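You operate a simulated robot arm through the tools that you are given. There is no shell and no other tool. Be economical: measure what you need, move in short steps, check, and stop when the job is done.

You run a simulated two-armed robot. Do the job below in one go: nothing can be reset, and whatever is moved stays where it is left.

JOB
Level the top of the cedar tin with the warm-air cup.
Fine: seat the cup in that rim, switch on, give bursts till its read-out shows 0.0 MM and no more, switch off and stand the cup on its rest. Set down upright: warm-air cup.

The check looks at the end state, three seconds after you hand in, the way a careful person would. Anything else that was tipped, shoved, dropped, spilled or broken makes it a failure.

ROBOT AND FRAMES
Two 7-joint arms with two-finger parallel grippers on one trunk, on a base that drives. Base frame: it is fixed to the floor where the robot stands at the start and does not move with it; the origin is under the middle of the robot, x ahead of it, y to its left, z up. Units: cm, rad, N and s.
The left shoulder is at the start at [7, 13.4, 117.6], the right one opposite. With the tool pointing down near the work surface each hand reaches from about 10 to 64 cm from the robot's upright axis, wherever it stands, measured 20 degrees to its own side. Places, roughly: burst key [110, -10, 90]; levelling tray switch [110, 0, 90]; read-out marked cedar [60, 20, 100]; read-out marked lemon [80, 20, 110]; read-out marked lilac [100, 20, 110]; read-out marked lime [100, 20, 100]; read-out marked mint [70, 20, 100]; read-out marked peach [60, 20, 110]; read-out marked pine [70, 20, 110]; read-out marked plum [80, 20, 100]; ring of the warm-air cup rest [50, 0, 90]. Payload 1.57 kg a hand.
Tool frame (each hand has its own): the origin (TCP) lies between the finger pads and is the grasp point; the fingertips stand 3 cm ahead of it; z points along the fingers, y is the line along which they close. The gripper opens to 8 cm. The fingers are 1.7 cm wide and 1.2 cm thick; the gripper's body (4 by 8.2 cm) begins 8 cm behind the TCP.
Orientation is told as [roll, pitch, yaw] about the base's x, y, z axes, in that order, counted from this pose: with the fingers straight down and closing along the base's y, the tool's x points along the base's -x, its y along +y and its z along -z.

CONTROLS
- The arms move only by the tool step_arm. It takes "left_deltas", "right_deltas" or both (then of equal length, played together; a hand with none holds still); each is a list of rows, each a list of 7 numbers: the shift along the base's x, y, z in cm, then the turn, a rotation vector about the base's x, y, z in rad, then the closure, from 0 (fully open) to 1 (shut). In form: [[dx, dy, dz, wx, wy, wz, gripper], ...]. A call has 1 to 10 rows; each row is the pose to reach, as a shift and turn from the pose commanded when the call began. Each row takes 0.2 s and may step no farther than 5 cm and 0.15 rad from the row before; otherwise, or with a gripper value out of range, the whole call is refused. A pose out of reach is approached as far as the arm can. The call stops where the force on the tool passes 40 N (or 10 N more than at its start, if that is more) or the arm is blocked; 0.2 s more then pass. The fingers move at their own pace (about 15.3 cm/s each) and stop on an object; they squeeze with about 40 N. The grip force told is the motor's: it shows also when the fingers shut on nothing. Time passes only in rows, and 0.2 s behind the last, so rows that repeat a pose let the fingers close. It gives the time, the measured TCP pose, the force on the tool (base axes), the opening and the grip force at its end, in the units of the frame above (readings bear some noise), with the torque about the TCP (base axes, N m) and any sound that the robot's microphone picked up.
- Cameras (640 x 400 px; columns grow to the right, rows downward): "scene" is now at [13.53, -0.49, 139.68]; the picture's right is [-0.05, -1.00, 0.00], its down [-0.64, 0.03, -0.77] and it looks along [0.76, -0.04, -0.64] (base axes); focal length 259 px, centre (320, 200). "left" rides on the left gripper at [7.2, 0.7, -12.2] in its tool frame; the picture's right is [-0.09, 1.00, 0.00], its down [-0.84, -0.08, -0.54] and it looks along [-0.54, -0.05, 0.84] (tool axes); focal length 238 px, centre (320, 200). "right" rides on the right gripper at [7.2, -0.7, -12.2] in its tool frame; the picture's right is [0.09, 1.00, 0.00], its down [-0.84, 0.08, -0.54] and it looks along [-0.54, 0.05, 0.84] (tool axes); focal length 238 px, centre (320, 200). There is no depth. A picture from a camera that has moved, and an enlarged one, comes with that camera's place and axes in the base frame and with its lens.
- camera(camera): a new picture of that camera. The clock stands still meanwhile.
- lift_body(by): slides the trunk up (or, below 0, down) by that many cm; the arms and the scene camera ride with it, the base frame stays. It gives what a move gives, with no picture.
- drive_base(legs): drives the robot by 1 to 6 legs, each [ahead, left, turn to the left] in cm, cm and rad, along the robot's own axes; the way and the turn of a leg run together, so that a leg with both is an arc; at most 150 cm and 3.142 rad a leg. The arms and the cameras ride along, it lands a little off, and it stops where it bumps. It gives what a move gives.
- head_to(pan, tilt): turns the head with the scene camera to pan (to the left, within 1.501 rad either way) and tilt (down, from -0.506 to 1.204), counted from straight ahead of the robot. It gives what a move gives.
- inspect(camera, box): a new picture of the part [left, top, right, bottom] of that camera's present view, enlarged. The clock stands still meanwhile.
- hand_in(): hands the job in; it is judged then, once.

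Work in short steps. Places have to be worked out from the pictures, the camera data and where the tool is seen: move nearer, look again, correct. Check each grasp and each placing, and mend what went wrong. You have 120 turns and 100 pictures in all, those below and enlarged ones among them. Open the grippers and draw the arms clear of the work before you hand the job in, unless the task says otherwise; then end with one line.

The tools are called after "Call:" as name(argument=value, ...) on one line, values as JSON. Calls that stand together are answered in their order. step_arm: Moves the arms, as the interface text tells. Its arguments: {"type":"object","properties":{"left_deltas":{"type":"array","items":{"type":"array","items":{"type":"number"}}},"right_deltas":{"type":"array","items":{"type":"array","items":{"type":"number"}}}},"required":[]} The other tools are called the same way: lift_body (by) slides the trunk up or down; drive_base (legs) drives the base; head_to (pan, tilt) turns the head that bears the scene camera; camera (camera) takes a picture; inspect (camera, box) takes an enlarged picture of a part of a camera's view; hand_in () hands the job in.

At the start:

```text
time: 0.0
left_tcp_pos: [47.18, 21.82, 111.23]
left_tcp_rot: [0.0, 0.003, 0.003]
left_ft_force: [0.0, -0.1, 0.3]
left_moment: [-0.03, 0.0, 0.01]
left_grip_width: 7.96
left_grip_force: 0.1
right_tcp_pos: [41.17, -18.18, 110.5]
right_tcp_rot: [0.0, -0.003, -0.001]
right_ft_force: [0.9, -0.1, 0.7]
right_moment: [-0.04, 0.01, 0.0]
right_grip_width: 8.01
right_grip_force: 0.1
trunk travel left (down, up): [-75.0, 19.0]
robot x, y, heading: [0.09, 0.09, -0.002]
head pan, tilt: [-0.052, 0.698]
```

scene: 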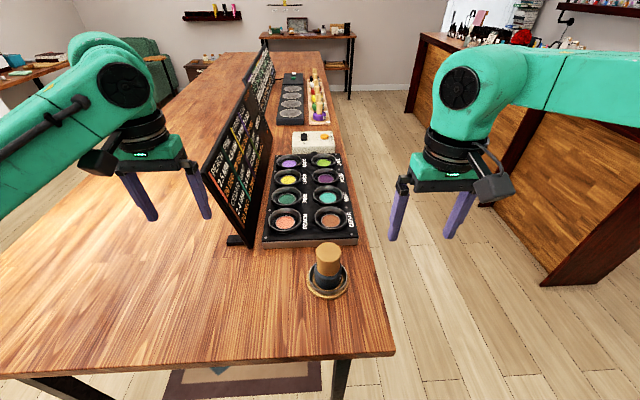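
right: 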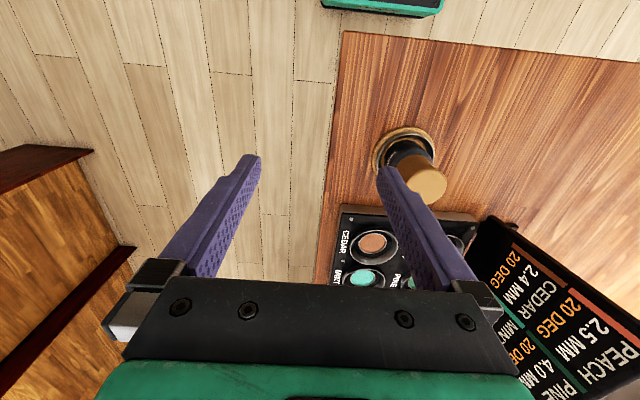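
left: 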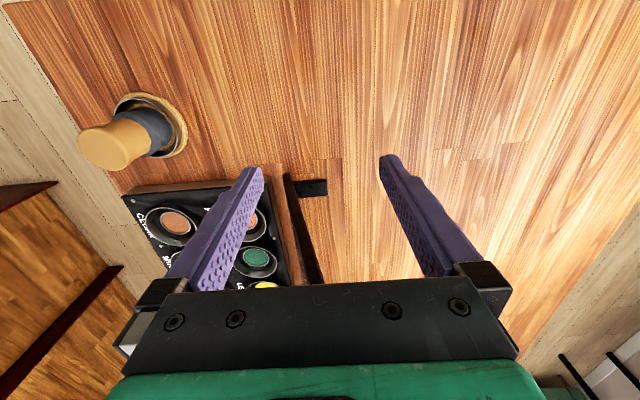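

I look closer at the tray, the cup on its rest and the read-outs before moving.

Call:
inspect(camera="scene", box=[250, 120, 370, 310])

Call:
inspect(camera="scene", box=[190, 40, 340, 250])

Call:
inspect(camera="right", box=[320, 100, 640, 400])

```text
2.11 times, centred on (310, 215) of scene
camera zoom: at [13.53, -0.49, 139.68], right [-0.05, -1.0, 0.0], down [-0.64, 0.03, -0.77], along [0.76, -0.04, -0.64], focal length 545 px, centre (341, 168)
```

zoom: 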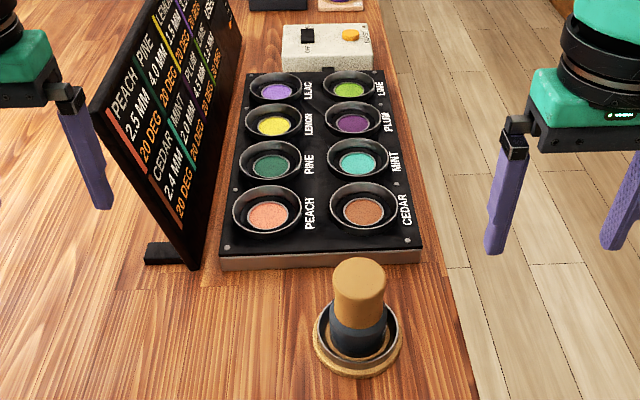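

```text
1.90 times, centred on (265, 145) of scene
camera zoom: at [13.53, -0.49, 139.68], right [-0.05, -1.0, 0.0], down [-0.64, 0.03, -0.77], along [0.76, -0.04, -0.64], focal length 494 px, centre (425, 305)
```

zoom: 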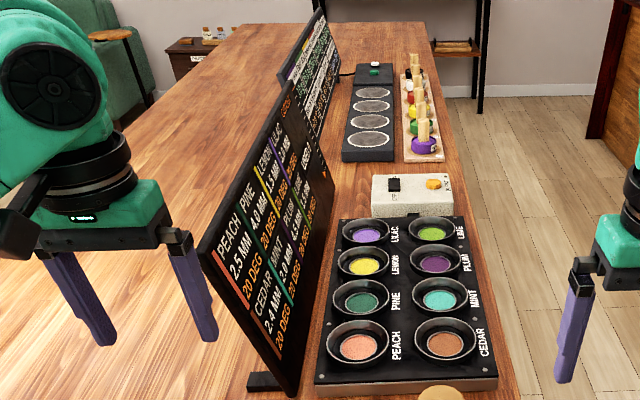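

```text
1.33 times, centred on (480, 250) of right
camera zoom: at [33.99, -18.77, 122.68], right [-0.09, 1.0, 0.0], down [0.84, 0.08, 0.54], along [0.54, 0.05, -0.84], focal length 318 px, centre (107, 133)
```

zoom: 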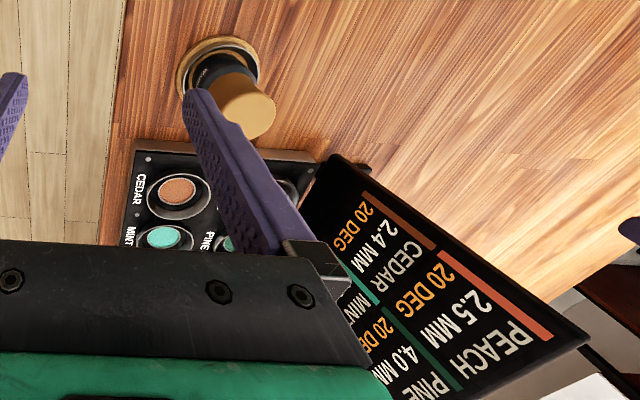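

The near tray is the right one (cedar front right, read-out 2.4 MM), with the box of switch and amber key at about x 111. The table's right edge is near y −15, so I go to the aisle on its right and face the table.

Call:
drive_base(legs=[[0, -50, 0], [80, 0, 0], [0, 0, 1.5708]])

Call:
head_to(pan=0.0, tilt=0.75)

Call:
camera(camera="scene")

Call:
camera(camera="left")

```text
time: 10.8
left_tcp_pos: [59.58, -3.86, 111.11]
left_tcp_rot: [-0.001, 0.002, 1.597]
left_ft_force: [0.5, -0.7, -1.0]
left_moment: [-0.03, -0.04, 0.01]
left_grip_width: 8.01
left_grip_force: 0.1
right_tcp_pos: [99.88, -8.77, 110.67]
right_tcp_rot: [-0.001, -0.004, 1.596]
right_ft_force: [-0.1, -0.6, 0.2]
right_moment: [0.0, 0.01, -0.01]
right_grip_width: 7.99
right_grip_force: 0.2
trunk travel left (down, up): [-75.0, 19.0]
robot x, y, heading: [82.65, -50.79, 1.595]
head pan, tilt: [-0.052, 0.698]
```

```text
time: 11.5
left_tcp_pos: [59.65, -3.81, 111.25]
left_tcp_rot: [-0.002, 0.001, 1.597]
left_ft_force: [0.6, -0.3, 0.6]
left_moment: [-0.01, -0.04, 0.01]
left_grip_width: 8.02
left_grip_force: 0.0
right_tcp_pos: [99.89, -8.82, 110.6]
right_tcp_rot: [0.002, -0.003, 1.596]
right_ft_force: [0.7, 0.2, -0.3]
right_moment: [-0.05, -0.03, -0.01]
right_grip_width: 7.98
right_grip_force: 0.1
trunk travel left (down, up): [-75.0, 19.0]
robot x, y, heading: [82.72, -50.03, 1.599]
head pan, tilt: [0.0, 0.75]
```

```text
93 pictures are left
camera scene: at [82.4, -37.09, 139.24], right [1.0, 0.03, 0.0], down [0.02, -0.68, -0.73], along [-0.02, 0.73, -0.68], focal length 259 px, centre (320, 200)
```

scene: 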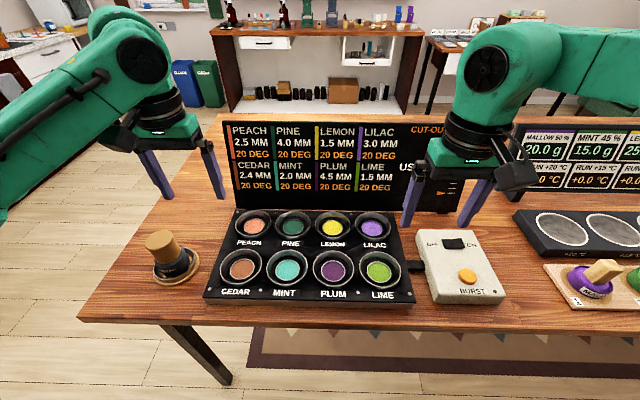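

```text
92 pictures are left
camera left: at [59.04, -10.96, 123.37], right [-1.0, 0.07, 0.0], down [0.05, 0.84, 0.54], along [0.04, 0.54, -0.84], focal length 238 px, centre (320, 200)
```

left: 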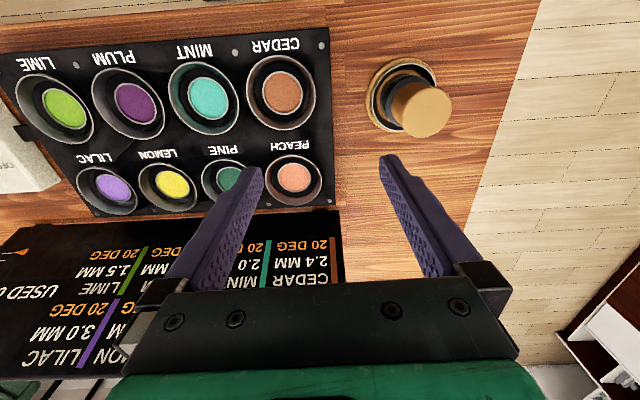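

Layout is clear; the right hand hides part of the board ("CUT-OUT ... USED"). I draw the right hand back and read the board and box.

Call:
step_arm(right_deltas=[[4, -2, 0, 0, 0, 0, 0], [8, -4, 0, 0, 0, 0, 0], [12, -6, 0, 0, 0, 0, 0], [15, -9, 0, 0, 0, 0, 0], [18, -12, 0, 0, 0, 0, 0], [21, -15, 0, 0, 0, 0, 0]])

Call:
inspect(camera="scene", box=[220, 115, 480, 215])

Call:
inspect(camera="scene", box=[400, 210, 520, 310])

Call:
inspect(camera="scene", box=[130, 205, 290, 315])

Call:
inspect(camera="left", box=[240, 20, 480, 170])

```text
time: 12.9
left_tcp_pos: [59.92, -3.65, 111.24]
left_tcp_rot: [0.002, 0.001, 1.598]
left_ft_force: [0.1, 0.1, -0.1]
left_moment: [0.0, -0.02, 0.02]
left_grip_width: 8.01
left_grip_force: 0.0
right_tcp_pos: [120.26, -23.43, 111.01]
right_tcp_rot: [0.003, 0.007, 1.592]
right_ft_force: [-0.2, -0.6, 0.8]
right_moment: [0.01, 0.01, -0.01]
right_grip_width: 8.0
right_grip_force: 0.1
right hand out of reach, approached as far as the arm can: row 4, 6
trunk travel left (down, up): [-75.0, 19.0]
robot x, y, heading: [82.48, -50.48, 1.597]
head pan, tilt: [0.0, 0.75]
```

```text
2.46 times, centred on (350, 165) of scene
camera zoom: at [82.81, -37.01, 139.24], right [1.0, 0.03, 0.0], down [0.02, -0.68, -0.73], along [-0.02, 0.73, -0.68], focal length 638 px, centre (246, 286)
```

zoom: 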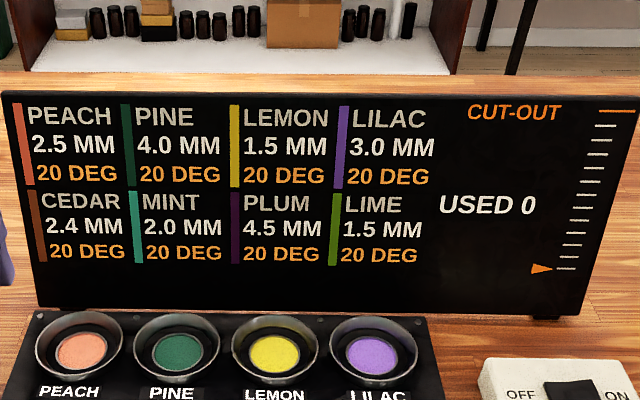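

```text
4.00 times, centred on (460, 260) of scene
camera zoom: at [82.81, -37.01, 139.24], right [1.0, 0.03, 0.0], down [0.02, -0.68, -0.73], along [-0.02, 0.73, -0.68], focal length 1036 px, centre (-240, -40)
```

zoom: 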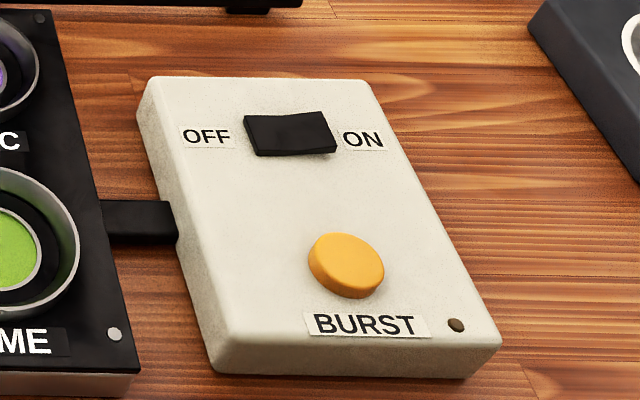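

```text
3.64 times, centred on (210, 260) of scene
camera zoom: at [82.81, -37.01, 139.24], right [1.0, 0.03, 0.0], down [0.02, -0.68, -0.73], along [-0.02, 0.73, -0.68], focal length 942 px, centre (720, -18)
```

zoom: 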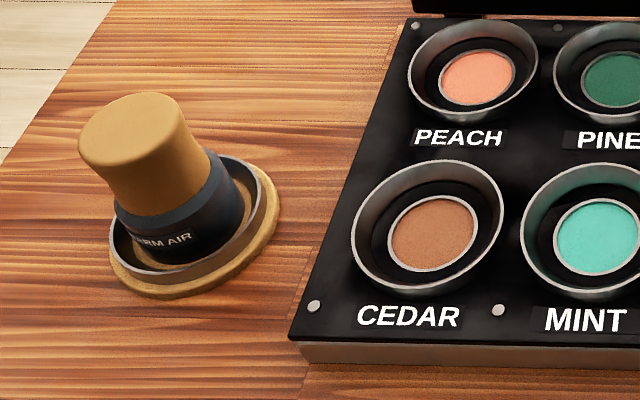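

```text
2.67 times, centred on (360, 95) of left
camera zoom: at [59.42, -10.88, 123.43], right [-1.0, 0.07, 0.0], down [0.06, 0.84, 0.54], along [0.03, 0.54, -0.84], focal length 636 px, centre (213, 480)
```

zoom: 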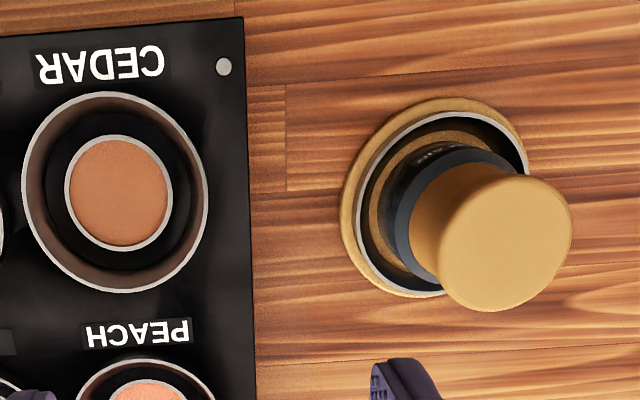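

Cup top triangulates to about (48.3, −4.5, 97), handle about 5 cm across. I bring the open left hand above it and look.

Call:
step_arm(left_deltas=[[-4, -0.3, 0, 0, 0, 0, 0], [-8, -0.6, 0, 0, 0, 0, 0], [-11.6, -0.8, 0, 0, 0, 0, 0], [-11.6, -0.8, -4, 0, 0, 0, 0], [-11.6, -0.8, -7, 0, 0, 0, 0]])

Call:
camera(camera="left")

Call:
inspect(camera="scene", box=[70, 150, 270, 300])

```text
time: 14.1
left_tcp_pos: [47.93, -4.38, 104.19]
left_tcp_rot: [-0.004, 0.0, 1.598]
left_ft_force: [0.1, 0.1, 0.3]
left_moment: [0.01, -0.02, -0.01]
left_grip_width: 8.01
left_grip_force: 0.0
right_tcp_pos: [119.88, -23.39, 111.29]
right_tcp_rot: [-0.002, -0.002, 1.595]
right_ft_force: [0.2, -0.2, -0.3]
right_moment: [-0.02, 0.01, -0.04]
right_grip_width: 8.0
right_grip_force: 0.1
trunk travel left (down, up): [-75.0, 19.0]
robot x, y, heading: [82.7, -50.75, 1.596]
head pan, tilt: [0.0, 0.75]
```

```text
87 pictures are left
camera left: at [47.39, -11.5, 116.45], right [-1.0, 0.07, 0.0], down [0.05, 0.84, 0.54], along [0.04, 0.54, -0.84], focal length 238 px, centre (320, 200)
```

left: 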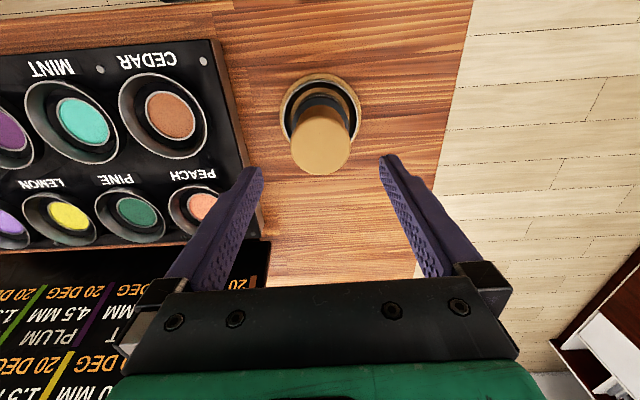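

```text
2.67 times, centred on (170, 225) of scene
camera zoom: at [82.4, -37.05, 139.24], right [1.0, 0.03, 0.0], down [0.02, -0.68, -0.73], along [-0.02, 0.73, -0.68], focal length 691 px, centre (720, 133)
```

zoom: 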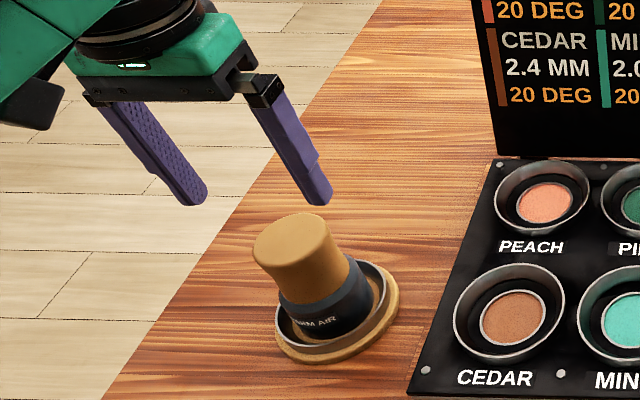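

Handle axis reads about (48.0, −4.2), well centred between the fingers. I descend to grip mid-handle at z ≈ 94.4 and close.

Call:
step_arm(left_deltas=[[0, 0.1, -3, 0, 0, 0, 0], [0, 0.1, -6, 0, 0, 0, 0], [0, 0.1, -8, 0, 0, 0, 0], [0, 0.1, -9.8, 0, 0, 0, 0], [0, 0.1, -9.8, 0, 0, 0, 0]])

Call:
inspect(camera="scene", box=[70, 150, 270, 300])

Call:
camera(camera="left")

```text
time: 15.3
left_tcp_pos: [47.88, -4.56, 94.34]
left_tcp_rot: [0.001, 0.002, 1.599]
left_ft_force: [-0.4, -0.1, -0.7]
left_moment: [0.01, 0.01, -0.02]
left_grip_width: 7.99
left_grip_force: 0.0
right_tcp_pos: [119.96, -23.41, 111.33]
right_tcp_rot: [-0.003, -0.002, 1.593]
right_ft_force: [0.2, -0.5, -0.3]
right_moment: [-0.03, 0.0, -0.03]
right_grip_width: 8.04
right_grip_force: 0.1
trunk travel left (down, up): [-75.0, 19.0]
robot x, y, heading: [82.83, -50.36, 1.595]
head pan, tilt: [0.0, 0.75]
```

```text
2.67 times, centred on (170, 225) of scene
camera zoom: at [82.41, -37.11, 139.24], right [1.0, 0.03, 0.0], down [0.02, -0.68, -0.73], along [-0.02, 0.73, -0.68], focal length 691 px, centre (720, 133)
```

zoom: 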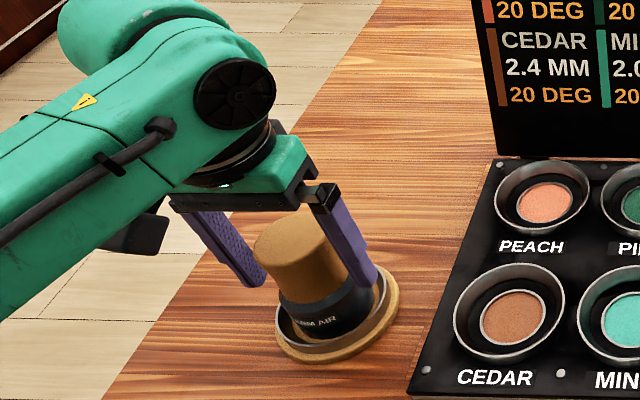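

```text
84 pictures are left
camera left: at [47.4, -11.73, 106.55], right [-1.0, 0.07, 0.0], down [0.05, 0.84, 0.54], along [0.04, 0.54, -0.84], focal length 238 px, centre (320, 200)
```

left: 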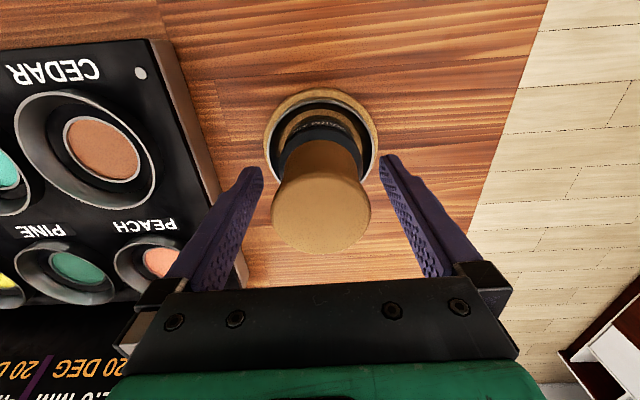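

Fingers straddle the handle symmetrically. I close.

Call:
step_arm(left_deltas=[[0, 0, 0, 0, 0, 0, 0.5], [0, 0, 0, 0, 0, 0, 1], [0, 0, 0, 0, 0, 0, 1], [0, 0, 0, 0, 0, 0, 1]])

Call:
camera(camera="left")

```text
time: 16.3
left_tcp_pos: [47.9, -4.54, 94.42]
left_tcp_rot: [0.0, 0.002, 1.597]
left_ft_force: [-0.9, 0.2, 0.0]
left_moment: [-0.06, 0.01, 0.0]
left_grip_width: 5.29
left_grip_force: 40.5
right_tcp_pos: [119.96, -23.35, 111.33]
right_tcp_rot: [-0.001, -0.001, 1.595]
right_ft_force: [0.2, -0.1, 0.2]
right_moment: [-0.02, 0.02, -0.02]
right_grip_width: 8.02
right_grip_force: 0.1
trunk travel left (down, up): [-75.0, 19.0]
robot x, y, heading: [82.6, -50.18, 1.591]
head pan, tilt: [0.0, 0.75]
```

```text
83 pictures are left
camera left: at [47.4, -11.73, 106.57], right [-1.0, 0.07, 0.0], down [0.05, 0.84, 0.54], along [0.04, 0.54, -0.84], focal length 238 px, centre (320, 200)
```

left: 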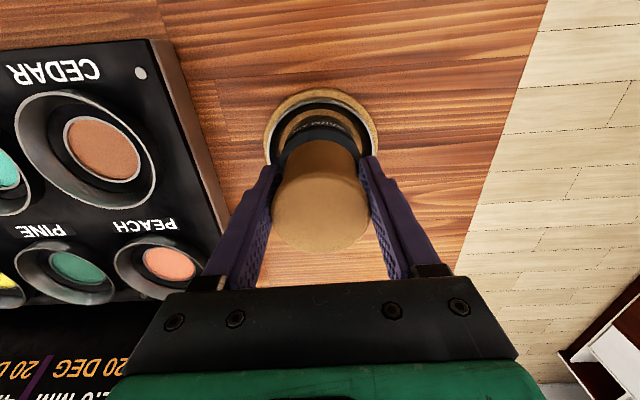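

Held at 5.3 cm. I lift straight up.

Call:
step_arm(left_deltas=[[0, 0, 2, 0, 0, 0, 1], [0, 0, 5, 0, 0, 0, 1], [0, 0, 9, 0, 0, 0, 1], [0, 0, 11, 0, 0, 0, 1], [0, 0, 11, 0, 0, 0, 1]])

Call:
camera(camera="scene")

Call:
camera(camera="left")

```text
time: 17.5
left_tcp_pos: [48.0, -4.55, 105.45]
left_tcp_rot: [-0.004, 0.003, 1.597]
left_ft_force: [0.9, -0.5, 0.5]
left_moment: [0.01, -0.02, 0.01]
left_grip_width: 0.0
left_grip_force: 21.5
right_tcp_pos: [119.99, -23.43, 111.26]
right_tcp_rot: [-0.001, -0.003, 1.593]
right_ft_force: [0.5, 0.2, 0.1]
right_moment: [0.01, 0.0, -0.01]
right_grip_width: 8.02
right_grip_force: 0.0
trunk travel left (down, up): [-75.0, 19.0]
robot x, y, heading: [82.82, -50.37, 1.597]
head pan, tilt: [0.0, 0.75]
```

```text
82 pictures are left
camera scene: at [82.38, -37.08, 139.24], right [1.0, 0.03, 0.0], down [0.02, -0.68, -0.73], along [-0.02, 0.73, -0.68], focal length 259 px, centre (320, 200)
```

scene: 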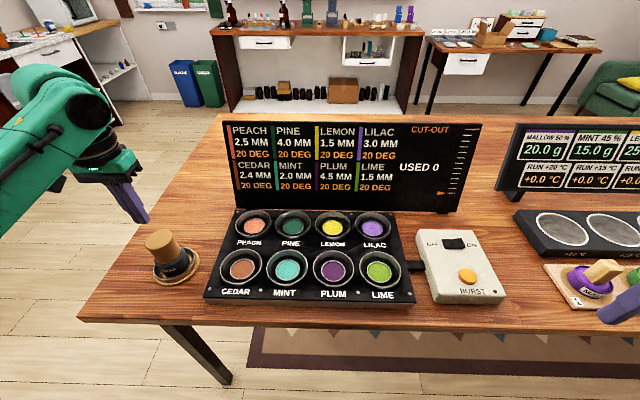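

```text
81 pictures are left
camera left: at [47.32, -11.74, 117.65], right [-1.0, 0.07, 0.0], down [0.05, 0.84, 0.54], along [0.04, 0.54, -0.84], focal length 238 px, centre (320, 200)
```

left: 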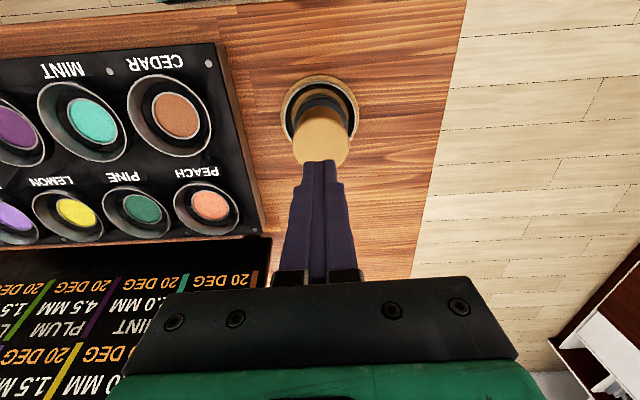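

The fingers slid off upward: I evidently gripped the conical collar, not the wooden handle. The cup still stands. I look closer to find where the collar ends.

Call:
inspect(camera="scene", box=[130, 215, 220, 295])

Call:
inspect(camera="left", box=[260, 60, 380, 180])

```text
5.00 times, centred on (175, 255) of scene
camera zoom: at [82.38, -37.08, 139.24], right [1.0, 0.03, 0.0], down [0.02, -0.68, -0.73], along [-0.02, 0.73, -0.68], focal length 1295 px, centre (1045, -75)
```

zoom: 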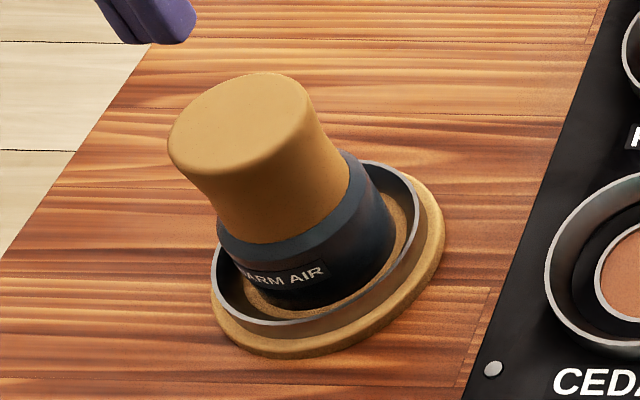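

```text
3.33 times, centred on (320, 120) of left
camera zoom: at [47.32, -11.74, 117.65], right [-1.0, 0.07, 0.0], down [0.05, 0.84, 0.54], along [0.04, 0.54, -0.84], focal length 794 px, centre (320, 467)
```

zoom: 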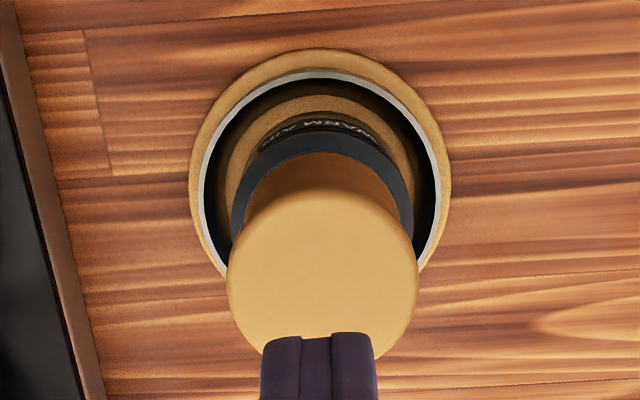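

The collar top is near z 91.4, just where my fingertips were, with a bevel that pushed them off. I open and regrip about 1 cm higher, then lift gently by 1.5 cm.

Call:
step_arm(left_deltas=[[0, 0.2, 0, 0, 0, 0, 0], [0, 0.2, 0, 0, 0, 0, 0], [0, 0.2, -4, 0, 0, 0, 0], [0, 0.2, -8, 0, 0, 0, 0], [0, 0.2, -10.1, 0, 0, 0, 0], [0, 0.2, -10.1, 0, 0, 0, 0], [0, 0.2, -10.1, 0, 0, 0, 1], [0, 0.2, -10.1, 0, 0, 0, 1], [0, 0.2, -10.1, 0, 0, 0, 1], [0, 0.2, -10.1, 0, 0, 0, 1]])

Call:
step_arm(left_deltas=[[0, 0, 0.3, 0, 0, 0, 1], [0, 0, 0.7, 0, 0, 0, 1], [0, 0, 1.1, 0, 0, 0, 1], [0, 0, 1.5, 0, 0, 0, 1]])

Call:
inspect(camera="scene", box=[90, 190, 230, 300])

```text
time: 19.7
left_tcp_pos: [47.87, -4.43, 95.33]
left_tcp_rot: [-0.001, 0.001, 1.599]
left_ft_force: [-0.7, 1.0, 0.1]
left_moment: [0.11, -0.04, 0.05]
left_grip_width: 5.27
left_grip_force: 40.1
right_tcp_pos: [119.93, -23.3, 111.3]
right_tcp_rot: [-0.001, -0.001, 1.595]
right_ft_force: [0.2, 0.2, -0.5]
right_moment: [-0.06, -0.04, -0.03]
right_grip_width: 8.02
right_grip_force: 0.1
trunk travel left (down, up): [-75.0, 19.0]
robot x, y, heading: [83.04, -49.82, 1.592]
head pan, tilt: [0.0, 0.75]
```

```text
time: 20.7
left_tcp_pos: [48.03, -4.36, 96.76]
left_tcp_rot: [0.0, 0.0, 1.598]
left_ft_force: [0.4, 0.7, -2.8]
left_moment: [0.02, -0.01, 0.04]
left_grip_width: 5.28
left_grip_force: 39.6
right_tcp_pos: [120.0, -23.39, 111.21]
right_tcp_rot: [-0.002, -0.001, 1.593]
right_ft_force: [-1.0, -0.2, 0.5]
right_moment: [-0.01, -0.01, -0.02]
right_grip_width: 7.99
right_grip_force: 0.1
trunk travel left (down, up): [-75.0, 19.0]
robot x, y, heading: [82.84, -50.51, 1.594]
head pan, tilt: [0.0, 0.75]
```

```text
3.64 times, centred on (160, 245) of scene
camera zoom: at [82.38, -37.06, 139.24], right [1.0, 0.03, 0.0], down [0.02, -0.68, -0.73], along [-0.02, 0.73, -0.68], focal length 942 px, centre (902, 36)
```

zoom: 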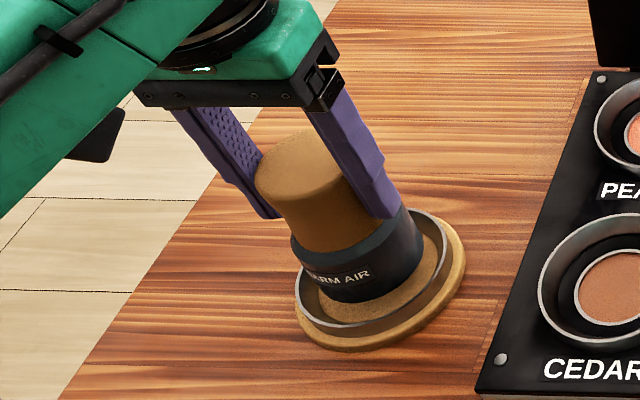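

The cup is now lifted (about 2.8 N, grip holding). I raise further, slowly.

Call:
step_arm(left_deltas=[[0, 0, 0.5, 0, 0, 0, 1], [0, 0, 1.2, 0, 0, 0, 1], [0, 0, 2, 0, 0, 0, 1], [0, 0, 3, 0, 0, 0, 1], [0, 0, 4, 0, 0, 0, 1], [0, 0, 5, 0, 0, 0, 1], [0, 0, 5.7, 0, 0, 0, 1], [0, 0, 6, 0, 0, 0, 1]])

Call:
inspect(camera="scene", box=[90, 170, 290, 310])

Call:
camera(camera="left")

```text
time: 22.5
left_tcp_pos: [48.08, -4.23, 102.83]
left_tcp_rot: [-0.002, 0.003, 1.598]
left_ft_force: [0.6, 0.6, -2.6]
left_moment: [-0.02, 0.02, 0.04]
left_grip_width: 5.25
left_grip_force: 40.4
right_tcp_pos: [119.94, -23.39, 111.32]
right_tcp_rot: [0.0, -0.002, 1.594]
right_ft_force: [-0.5, 0.0, -0.3]
right_moment: [0.0, 0.03, 0.01]
right_grip_width: 8.0
right_grip_force: 0.1
trunk travel left (down, up): [-75.0, 19.0]
robot x, y, heading: [82.62, -50.05, 1.594]
head pan, tilt: [0.0, 0.75]
```

```text
2.86 times, centred on (190, 240) of scene
camera zoom: at [82.38, -37.05, 139.24], right [1.0, 0.03, 0.0], down [0.02, -0.68, -0.73], along [-0.02, 0.73, -0.68], focal length 740 px, centre (691, 86)
```

zoom: 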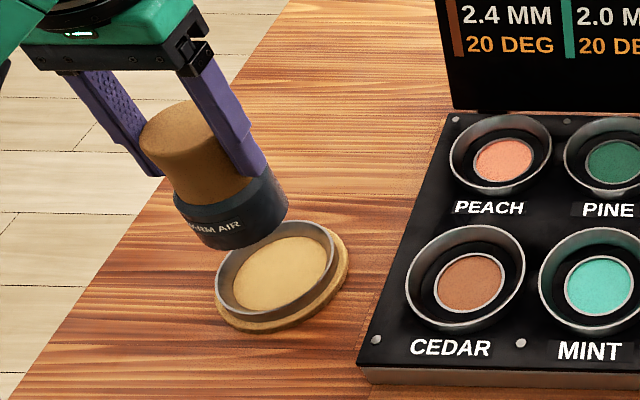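

```text
76 pictures are left
camera left: at [47.43, -11.45, 114.97], right [-1.0, 0.06, 0.0], down [0.05, 0.84, 0.54], along [0.04, 0.54, -0.84], focal length 238 px, centre (320, 200)
```

left: 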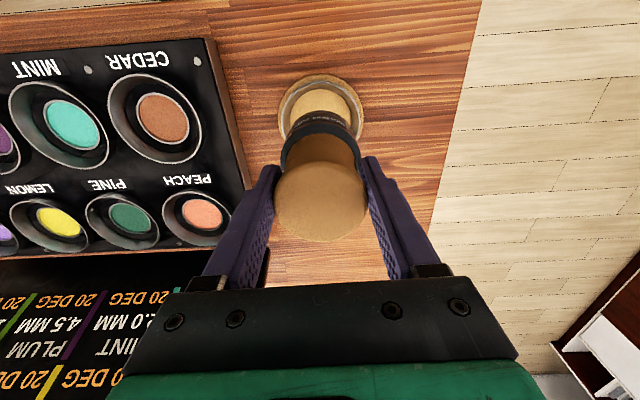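

Cup is held well. The cedar rim triangulates to (64.5, −6.4, 90.4); I carry the cup over it at this height and check.

Call:
step_arm(left_deltas=[[2, -0.3, 0, 0, 0, 0, 1], [5, -0.7, 0, 0, 0, 0, 1], [8, -1.1, 0, 0, 0, 0, 1], [11, -1.4, 0, 0, 0, 0, 1], [14, -1.8, 0, 0, 0, 0, 1], [16, -2.1, 0, 0, 0, 0, 1], [16.5, -2.1, 0, 0, 0, 0, 1], [16.5, -2.1, 0, 0, 0, 0, 1]])

Call:
inspect(camera="scene", box=[150, 170, 350, 310])

Call:
camera(camera="left")

```text
time: 24.3
left_tcp_pos: [64.4, -6.46, 102.76]
left_tcp_rot: [-0.001, 0.003, 1.596]
left_ft_force: [0.4, 0.4, -2.4]
left_moment: [-0.03, 0.01, 0.0]
left_grip_width: 5.27
left_grip_force: 40.0
right_tcp_pos: [119.93, -23.41, 111.34]
right_tcp_rot: [-0.003, -0.001, 1.592]
right_ft_force: [0.2, 0.2, 0.1]
right_moment: [0.03, -0.03, -0.04]
right_grip_width: 8.02
right_grip_force: 0.1
trunk travel left (down, up): [-75.0, 19.0]
robot x, y, heading: [82.72, -50.49, 1.596]
head pan, tilt: [0.0, 0.75]
```

```text
2.86 times, centred on (250, 240) of scene
camera zoom: at [82.38, -37.06, 139.24], right [1.0, 0.03, 0.0], down [0.02, -0.68, -0.73], along [-0.02, 0.73, -0.68], focal length 740 px, centre (520, 86)
```

zoom: 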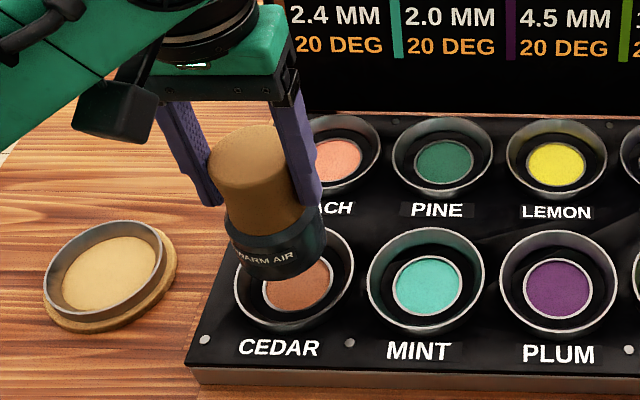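

```text
74 pictures are left
camera left: at [63.86, -13.56, 114.97], right [-1.0, 0.07, 0.0], down [0.05, 0.84, 0.54], along [0.04, 0.54, -0.84], focal length 238 px, centre (320, 200)
```

left: 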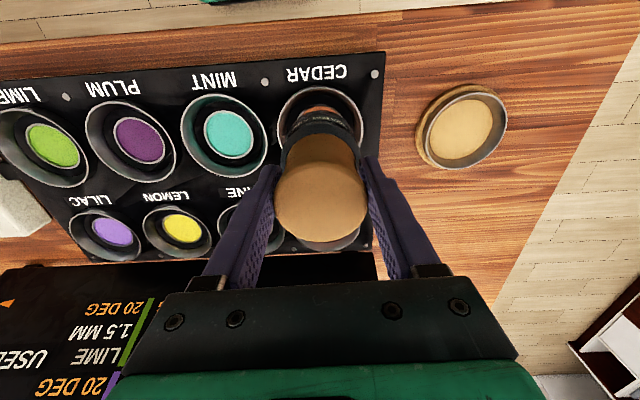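

Alignment over cedar looks within about 2 mm. I descend 4 cm first.

Call:
step_arm(left_deltas=[[0.1, 0.1, -1, 0, 0, 0, 1], [0.1, 0.1, -2, 0, 0, 0, 1], [0.1, 0.1, -3, 0, 0, 0, 1], [0.1, 0.1, -4, 0, 0, 0, 1], [0.1, 0.1, -4, 0, 0, 0, 1]])

Call:
inspect(camera="scene", box=[170, 190, 310, 310])

Call:
camera(camera="left")

```text
time: 25.5
left_tcp_pos: [64.48, -6.31, 98.73]
left_tcp_rot: [-0.001, 0.002, 1.596]
left_ft_force: [-0.1, 0.0, -2.1]
left_moment: [-0.03, 0.01, 0.02]
left_grip_width: 5.28
left_grip_force: 40.3
right_tcp_pos: [119.92, -23.34, 111.19]
right_tcp_rot: [-0.002, -0.002, 1.594]
right_ft_force: [0.2, 0.2, 0.0]
right_moment: [-0.04, 0.0, -0.03]
right_grip_width: 8.01
right_grip_force: 0.1
trunk travel left (down, up): [-75.0, 19.0]
robot x, y, heading: [82.85, -50.29, 1.596]
head pan, tilt: [0.0, 0.75]
```

```text
3.33 times, centred on (240, 250) of scene
camera zoom: at [82.4, -37.06, 139.24], right [1.0, 0.03, 0.0], down [0.02, -0.68, -0.73], along [-0.02, 0.73, -0.68], focal length 864 px, centre (587, 33)
```

zoom: 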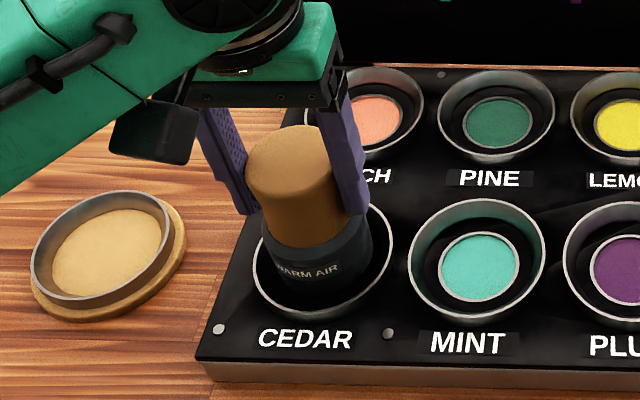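

```text
72 pictures are left
camera left: at [63.96, -13.47, 110.92], right [-1.0, 0.07, 0.0], down [0.05, 0.84, 0.54], along [0.04, 0.54, -0.84], focal length 238 px, centre (320, 200)
```

left: 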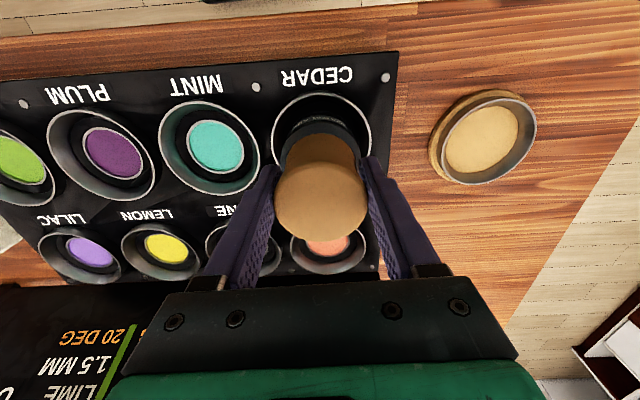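

Still centred. I lower in small steps until contact shows in the force.

Call:
step_arm(left_deltas=[[0, -0.1, -0.6, 0, 0, 0, 1], [0, -0.1, -1.2, 0, 0, 0, 1], [0, -0.1, -1.7, 0, 0, 0, 1], [0, -0.1, -1.7, 0, 0, 0, 1]])

Call:
inspect(camera="scene", box=[170, 190, 310, 310])

```text
time: 26.5
left_tcp_pos: [64.62, -6.46, 97.39]
left_tcp_rot: [-0.002, -0.007, 1.6]
left_ft_force: [-7.3, 6.4, 32.9]
left_moment: [0.25, -0.07, 0.11]
left_grip_width: 5.29
left_grip_force: 40.3
right_tcp_pos: [119.86, -23.6, 111.4]
right_tcp_rot: [0.0, -0.003, 1.594]
right_ft_force: [0.5, 0.1, 0.5]
right_moment: [0.01, -0.02, 0.0]
right_grip_width: 8.02
right_grip_force: 0.1
trunk travel left (down, up): [-75.0, 19.0]
robot x, y, heading: [82.29, -50.2, 1.602]
head pan, tilt: [0.0, 0.75]
```

```text
3.33 times, centred on (240, 250) of scene
camera zoom: at [82.39, -37.46, 139.31], right [1.0, 0.03, 0.0], down [0.02, -0.68, -0.73], along [-0.02, 0.73, -0.68], focal length 864 px, centre (587, 33)
```

zoom: 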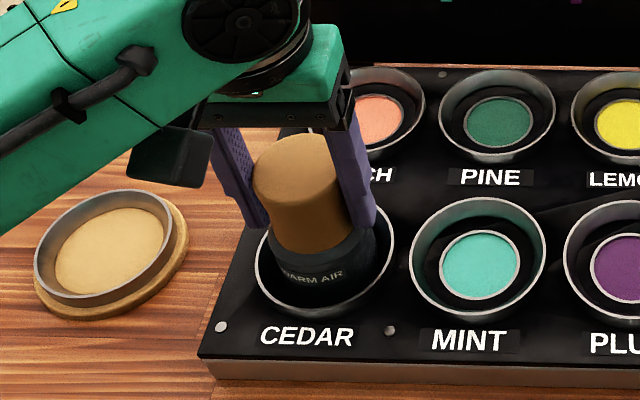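

Contact at z 97.4, with side push toward −x/+y, so I am perhaps 1–2 mm off on the rim's cone. I ease up a little, shift toward that side and settle gently.

Call:
step_arm(left_deltas=[[0, 0, 0.5, 0, 0, 0, 1], [-0.15, 0.15, 0.5, 0, 0, 0, 1], [-0.15, 0.15, 0.3, 0, 0, 0, 1], [-0.15, 0.15, 0.1, 0, 0, 0, 1], [-0.15, 0.15, 0.1, 0, 0, 0, 1]])

Call:
camera(camera="left")

```text
time: 27.7
left_tcp_pos: [64.65, -6.49, 97.41]
left_tcp_rot: [0.0, -0.002, 1.595]
left_ft_force: [-0.1, -3.0, 14.2]
left_moment: [-0.09, -0.33, -0.06]
left_grip_width: 5.24
left_grip_force: 40.3
right_tcp_pos: [120.09, -23.59, 111.4]
right_tcp_rot: [0.0, -0.004, 1.594]
right_ft_force: [-0.6, -1.0, -0.2]
right_moment: [0.06, -0.01, -0.01]
right_grip_width: 8.01
right_grip_force: 0.1
trunk travel left (down, up): [-75.0, 19.0]
robot x, y, heading: [82.59, -50.59, 1.596]
head pan, tilt: [0.0, 0.75]
```

```text
70 pictures are left
camera left: at [64.04, -13.65, 109.52], right [-1.0, 0.07, 0.0], down [0.05, 0.84, 0.54], along [0.04, 0.54, -0.84], focal length 238 px, centre (320, 200)
```

left: 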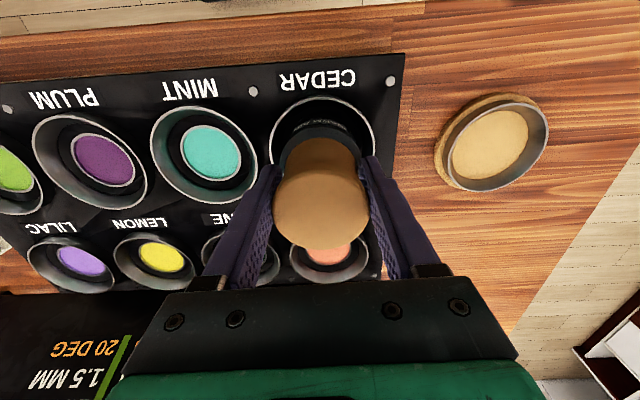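

Height is unchanged at 97.41 with less force and the cup is held sideways, so it sits on the floor of the rim. I relax the push and open the fingers.

Call:
step_arm(left_deltas=[[0.15, -0.1, 0.2, 0, 0, 0, 1], [0.15, -0.1, 0.2, 0, 0, 0, 0.4], [0.15, -0.1, 0.2, 0, 0, 0, 0], [0.15, -0.1, 0.2, 0, 0, 0, 0]])

Call:
step_arm(left_deltas=[[0, 0, 3, 0, 0, 0, 0], [0, 0, 7, 0, 0, 0, 0], [0, 0, 10, 0, 0, 0, 0], [-4, 0, 12, 0, 0, 0, 0], [-8, 0, 12, 0, 0, 0, 0], [-12, 0, 12, 0, 0, 0, 0]])

Call:
camera(camera="scene")

Call:
inspect(camera="scene", box=[170, 190, 310, 310])

Call:
camera(camera="left")

```text
time: 28.7
left_tcp_pos: [64.74, -6.45, 97.45]
left_tcp_rot: [-0.003, 0.002, 1.598]
left_ft_force: [-0.2, 0.1, 0.1]
left_moment: [-0.01, 0.0, 0.01]
left_grip_width: 8.01
left_grip_force: 0.1
right_tcp_pos: [119.95, -23.34, 111.29]
right_tcp_rot: [-0.001, -0.002, 1.594]
right_ft_force: [0.1, 0.5, -0.5]
right_moment: [0.0, 0.0, -0.01]
right_grip_width: 8.01
right_grip_force: 0.0
trunk travel left (down, up): [-75.0, 19.0]
robot x, y, heading: [82.66, -50.39, 1.597]
head pan, tilt: [0.0, 0.75]
```

```text
time: 30.1
left_tcp_pos: [52.65, -6.03, 109.2]
left_tcp_rot: [-0.002, 0.003, 1.597]
left_ft_force: [-0.1, 0.2, 0.3]
left_moment: [-0.01, 0.0, 0.0]
left_grip_width: 8.0
left_grip_force: 0.1
right_tcp_pos: [119.88, -23.44, 111.38]
right_tcp_rot: [-0.003, -0.001, 1.592]
right_ft_force: [0.6, -0.8, -0.2]
right_moment: [0.02, -0.04, -0.01]
right_grip_width: 7.99
right_grip_force: 0.0
trunk travel left (down, up): [-75.0, 19.0]
robot x, y, heading: [82.57, -50.63, 1.596]
head pan, tilt: [0.0, 0.75]
```

```text
69 pictures are left
camera scene: at [82.3, -37.11, 139.24], right [1.0, 0.03, 0.0], down [0.02, -0.68, -0.73], along [-0.02, 0.73, -0.68], focal length 259 px, centre (320, 200)
```

scene: 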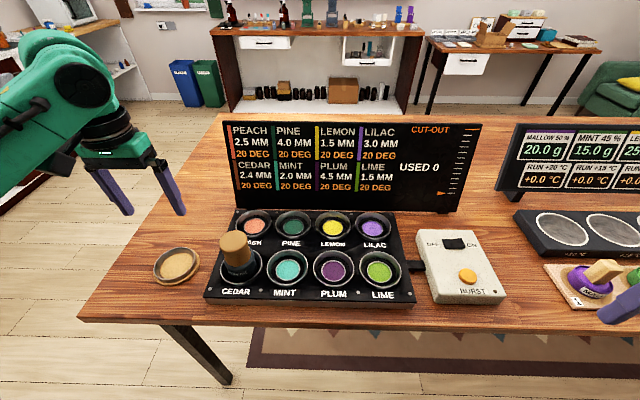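

```text
3.33 times, centred on (240, 250) of scene
camera zoom: at [82.3, -37.11, 139.24], right [1.0, 0.03, 0.0], down [0.02, -0.68, -0.73], along [-0.02, 0.73, -0.68], focal length 864 px, centre (587, 33)
```

zoom: 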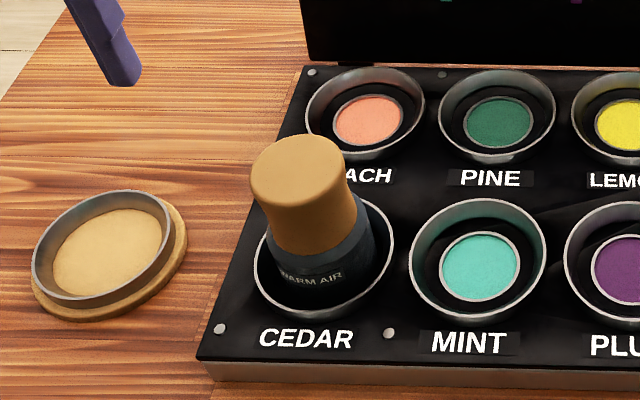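

```text
67 pictures are left
camera left: at [52.11, -13.25, 121.48], right [-1.0, 0.07, 0.0], down [0.05, 0.84, 0.54], along [0.04, 0.54, -0.84], focal length 238 px, centre (320, 200)
```

left: 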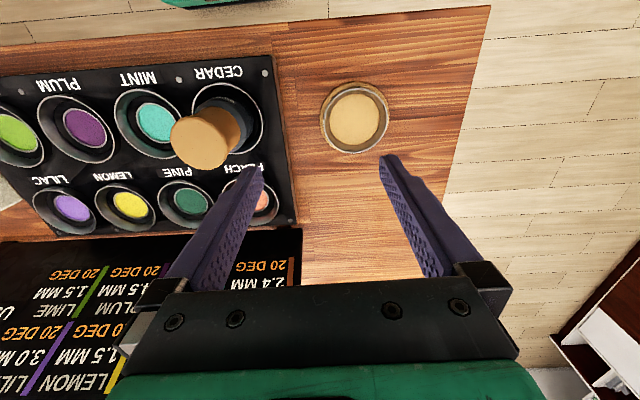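

Cup seated upright in cedar. Now I bring the right hand, closed, over the box to locate the key and switch with its camera.

Call:
step_arm(right_deltas=[[-1, 3, 0, 0, 0, 0, 1], [-3, 7, 0, 0, 0, 0, 1], [-5, 11, 0, 0, 0, 0, 1], [-7, 15, 0, 0, 0, 0, 1], [-7, 16, -3, 0, 0, 0, 1], [-7, 16, -6, 0, 0, 0, 1], [-7, 16, -6, 0, 0, 0, 1]])

Call:
camera(camera="right")

Call:
inspect(camera="scene", box=[400, 180, 540, 310])

```text
time: 31.7
left_tcp_pos: [52.64, -6.06, 109.29]
left_tcp_rot: [-0.003, 0.002, 1.6]
left_ft_force: [0.7, 0.2, 0.4]
left_moment: [-0.05, 0.01, 0.02]
left_grip_width: 8.02
left_grip_force: 0.1
right_tcp_pos: [112.98, -7.03, 105.35]
right_tcp_rot: [-0.002, -0.001, 1.595]
right_ft_force: [0.2, -0.1, 0.2]
right_moment: [-0.03, -0.03, 0.01]
right_grip_width: 0.02
right_grip_force: 21.1
right hand out of reach, approached as far as the arm can: row 2
trunk travel left (down, up): [-75.0, 19.0]
robot x, y, heading: [82.54, -50.64, 1.598]
head pan, tilt: [0.0, 0.75]
```

```text
66 pictures are left
camera right: at [113.79, -14.18, 117.4], right [-0.99, -0.12, 0.0], down [-0.1, 0.83, 0.54], along [-0.06, 0.54, -0.84], focal length 238 px, centre (320, 200)
```

right: 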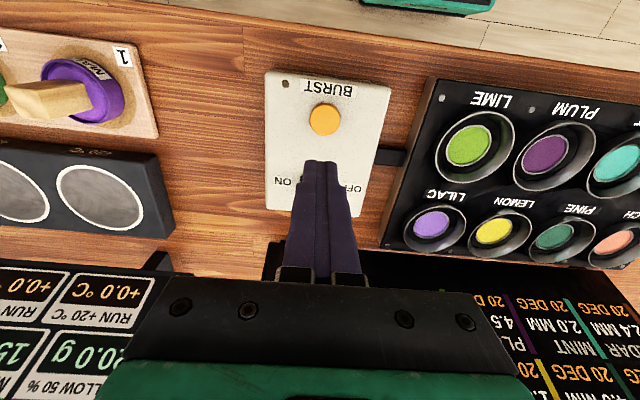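

```text
3.08 times, centred on (470, 245) of scene
camera zoom: at [82.18, -37.05, 139.23], right [1.0, 0.03, 0.0], down [0.02, -0.68, -0.73], along [-0.02, 0.73, -0.68], focal length 797 px, centre (-142, 62)
```

zoom: 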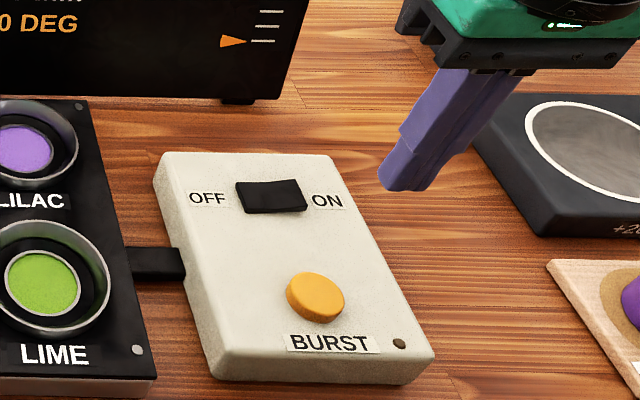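

Key top is near (112.6, −7.5, 90.7) and the rocker centre near (112.3, 1.0), its right half at about x 113.8. I hover the closed right fingers over the ON side.

Call:
step_arm(right_deltas=[[0.5, 4, 0, 0, 0, 0, 1], [1.0, 8, 0, 0, 0, 0, 1], [1.0, 8, -4, 0, 0, 0, 1], [1.0, 8, -8, 0, 0, 0, 1], [1.0, 8, -9, 0, 0, 0, 1], [1.0, 8, -9, 0, 0, 0, 1]])

Call:
camera(camera="right")

Call:
inspect(camera="scene", box=[400, 180, 540, 310])

```text
time: 33.1
left_tcp_pos: [52.85, -6.15, 109.3]
left_tcp_rot: [-0.002, 0.0, 1.597]
left_ft_force: [-0.8, 0.0, 0.9]
left_moment: [0.03, 0.01, 0.04]
left_grip_width: 8.0
left_grip_force: 0.1
right_tcp_pos: [113.83, 0.54, 96.41]
right_tcp_rot: [-0.002, -0.004, 1.592]
right_ft_force: [-0.8, -0.7, -0.4]
right_moment: [0.01, 0.0, -0.02]
right_grip_width: 0.01
right_grip_force: 21.3
right hand out of reach, approached as far as the arm can: row 2, 4, 5, 6
trunk travel left (down, up): [-75.0, 19.0]
robot x, y, heading: [82.64, -50.42, 1.599]
head pan, tilt: [0.0, 0.75]
```

```text
64 pictures are left
camera right: at [114.65, -6.6, 108.4], right [-0.99, -0.11, 0.0], down [-0.1, 0.83, 0.55], along [-0.06, 0.54, -0.84], focal length 238 px, centre (320, 200)
```

right: 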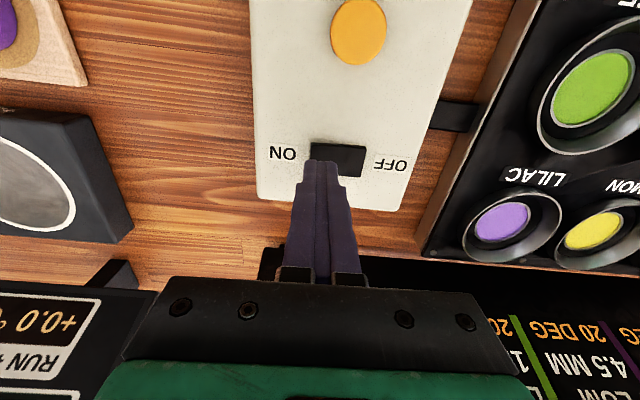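

```text
3.08 times, centred on (470, 245) of scene
camera zoom: at [82.39, -37.17, 139.25], right [1.0, 0.03, 0.0], down [0.02, -0.68, -0.73], along [-0.02, 0.73, -0.68], focal length 797 px, centre (-142, 62)
```

zoom: 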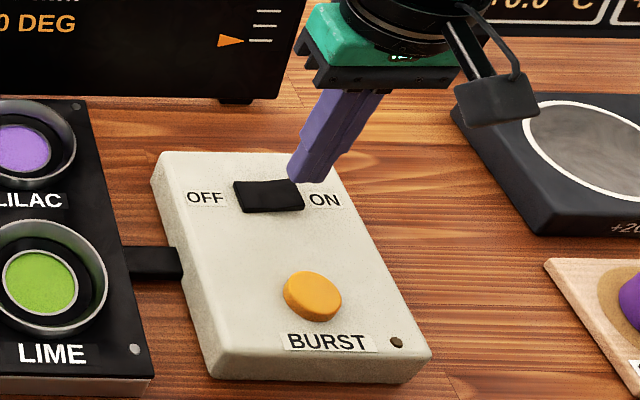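

I'm at the edge of reach; I lift a little and drive 6 cm to the robot's right for comfort.

Call:
step_arm(right_deltas=[[0, -0.5, 2, 0, 0, 0, 1], [0, -1, 4, 0, 0, 0, 1]])

Call:
drive_base(legs=[[0, -7, 0]])

```text
time: 33.7
left_tcp_pos: [52.78, -6.11, 109.34]
left_tcp_rot: [-0.001, -0.002, 1.6]
left_ft_force: [0.5, -0.6, -1.0]
left_moment: [0.01, 0.0, -0.01]
left_grip_width: 8.04
left_grip_force: 0.1
right_tcp_pos: [113.66, -0.65, 100.3]
right_tcp_rot: [0.0, -0.001, 1.596]
right_ft_force: [-0.2, 0.0, 0.8]
right_moment: [0.01, 0.0, -0.01]
right_grip_width: 0.0
right_grip_force: 21.4
trunk travel left (down, up): [-75.0, 19.0]
robot x, y, heading: [82.67, -50.31, 1.598]
head pan, tilt: [0.0, 0.75]
```

```text
time: 34.7
left_tcp_pos: [59.34, -5.95, 109.18]
left_tcp_rot: [-0.003, 0.003, 1.6]
left_ft_force: [-0.2, 0.3, 0.6]
left_moment: [0.0, -0.03, 0.03]
left_grip_width: 7.98
left_grip_force: 0.1
right_tcp_pos: [120.51, -0.2, 100.51]
right_tcp_rot: [-0.002, -0.003, 1.596]
right_ft_force: [0.4, 0.9, 0.0]
right_moment: [0.0, -0.04, 0.02]
right_grip_width: 0.0
right_grip_force: 21.4
trunk travel left (down, up): [-75.0, 19.0]
robot x, y, heading: [89.52, -49.97, 1.593]
head pan, tilt: [0.0, 0.75]
```

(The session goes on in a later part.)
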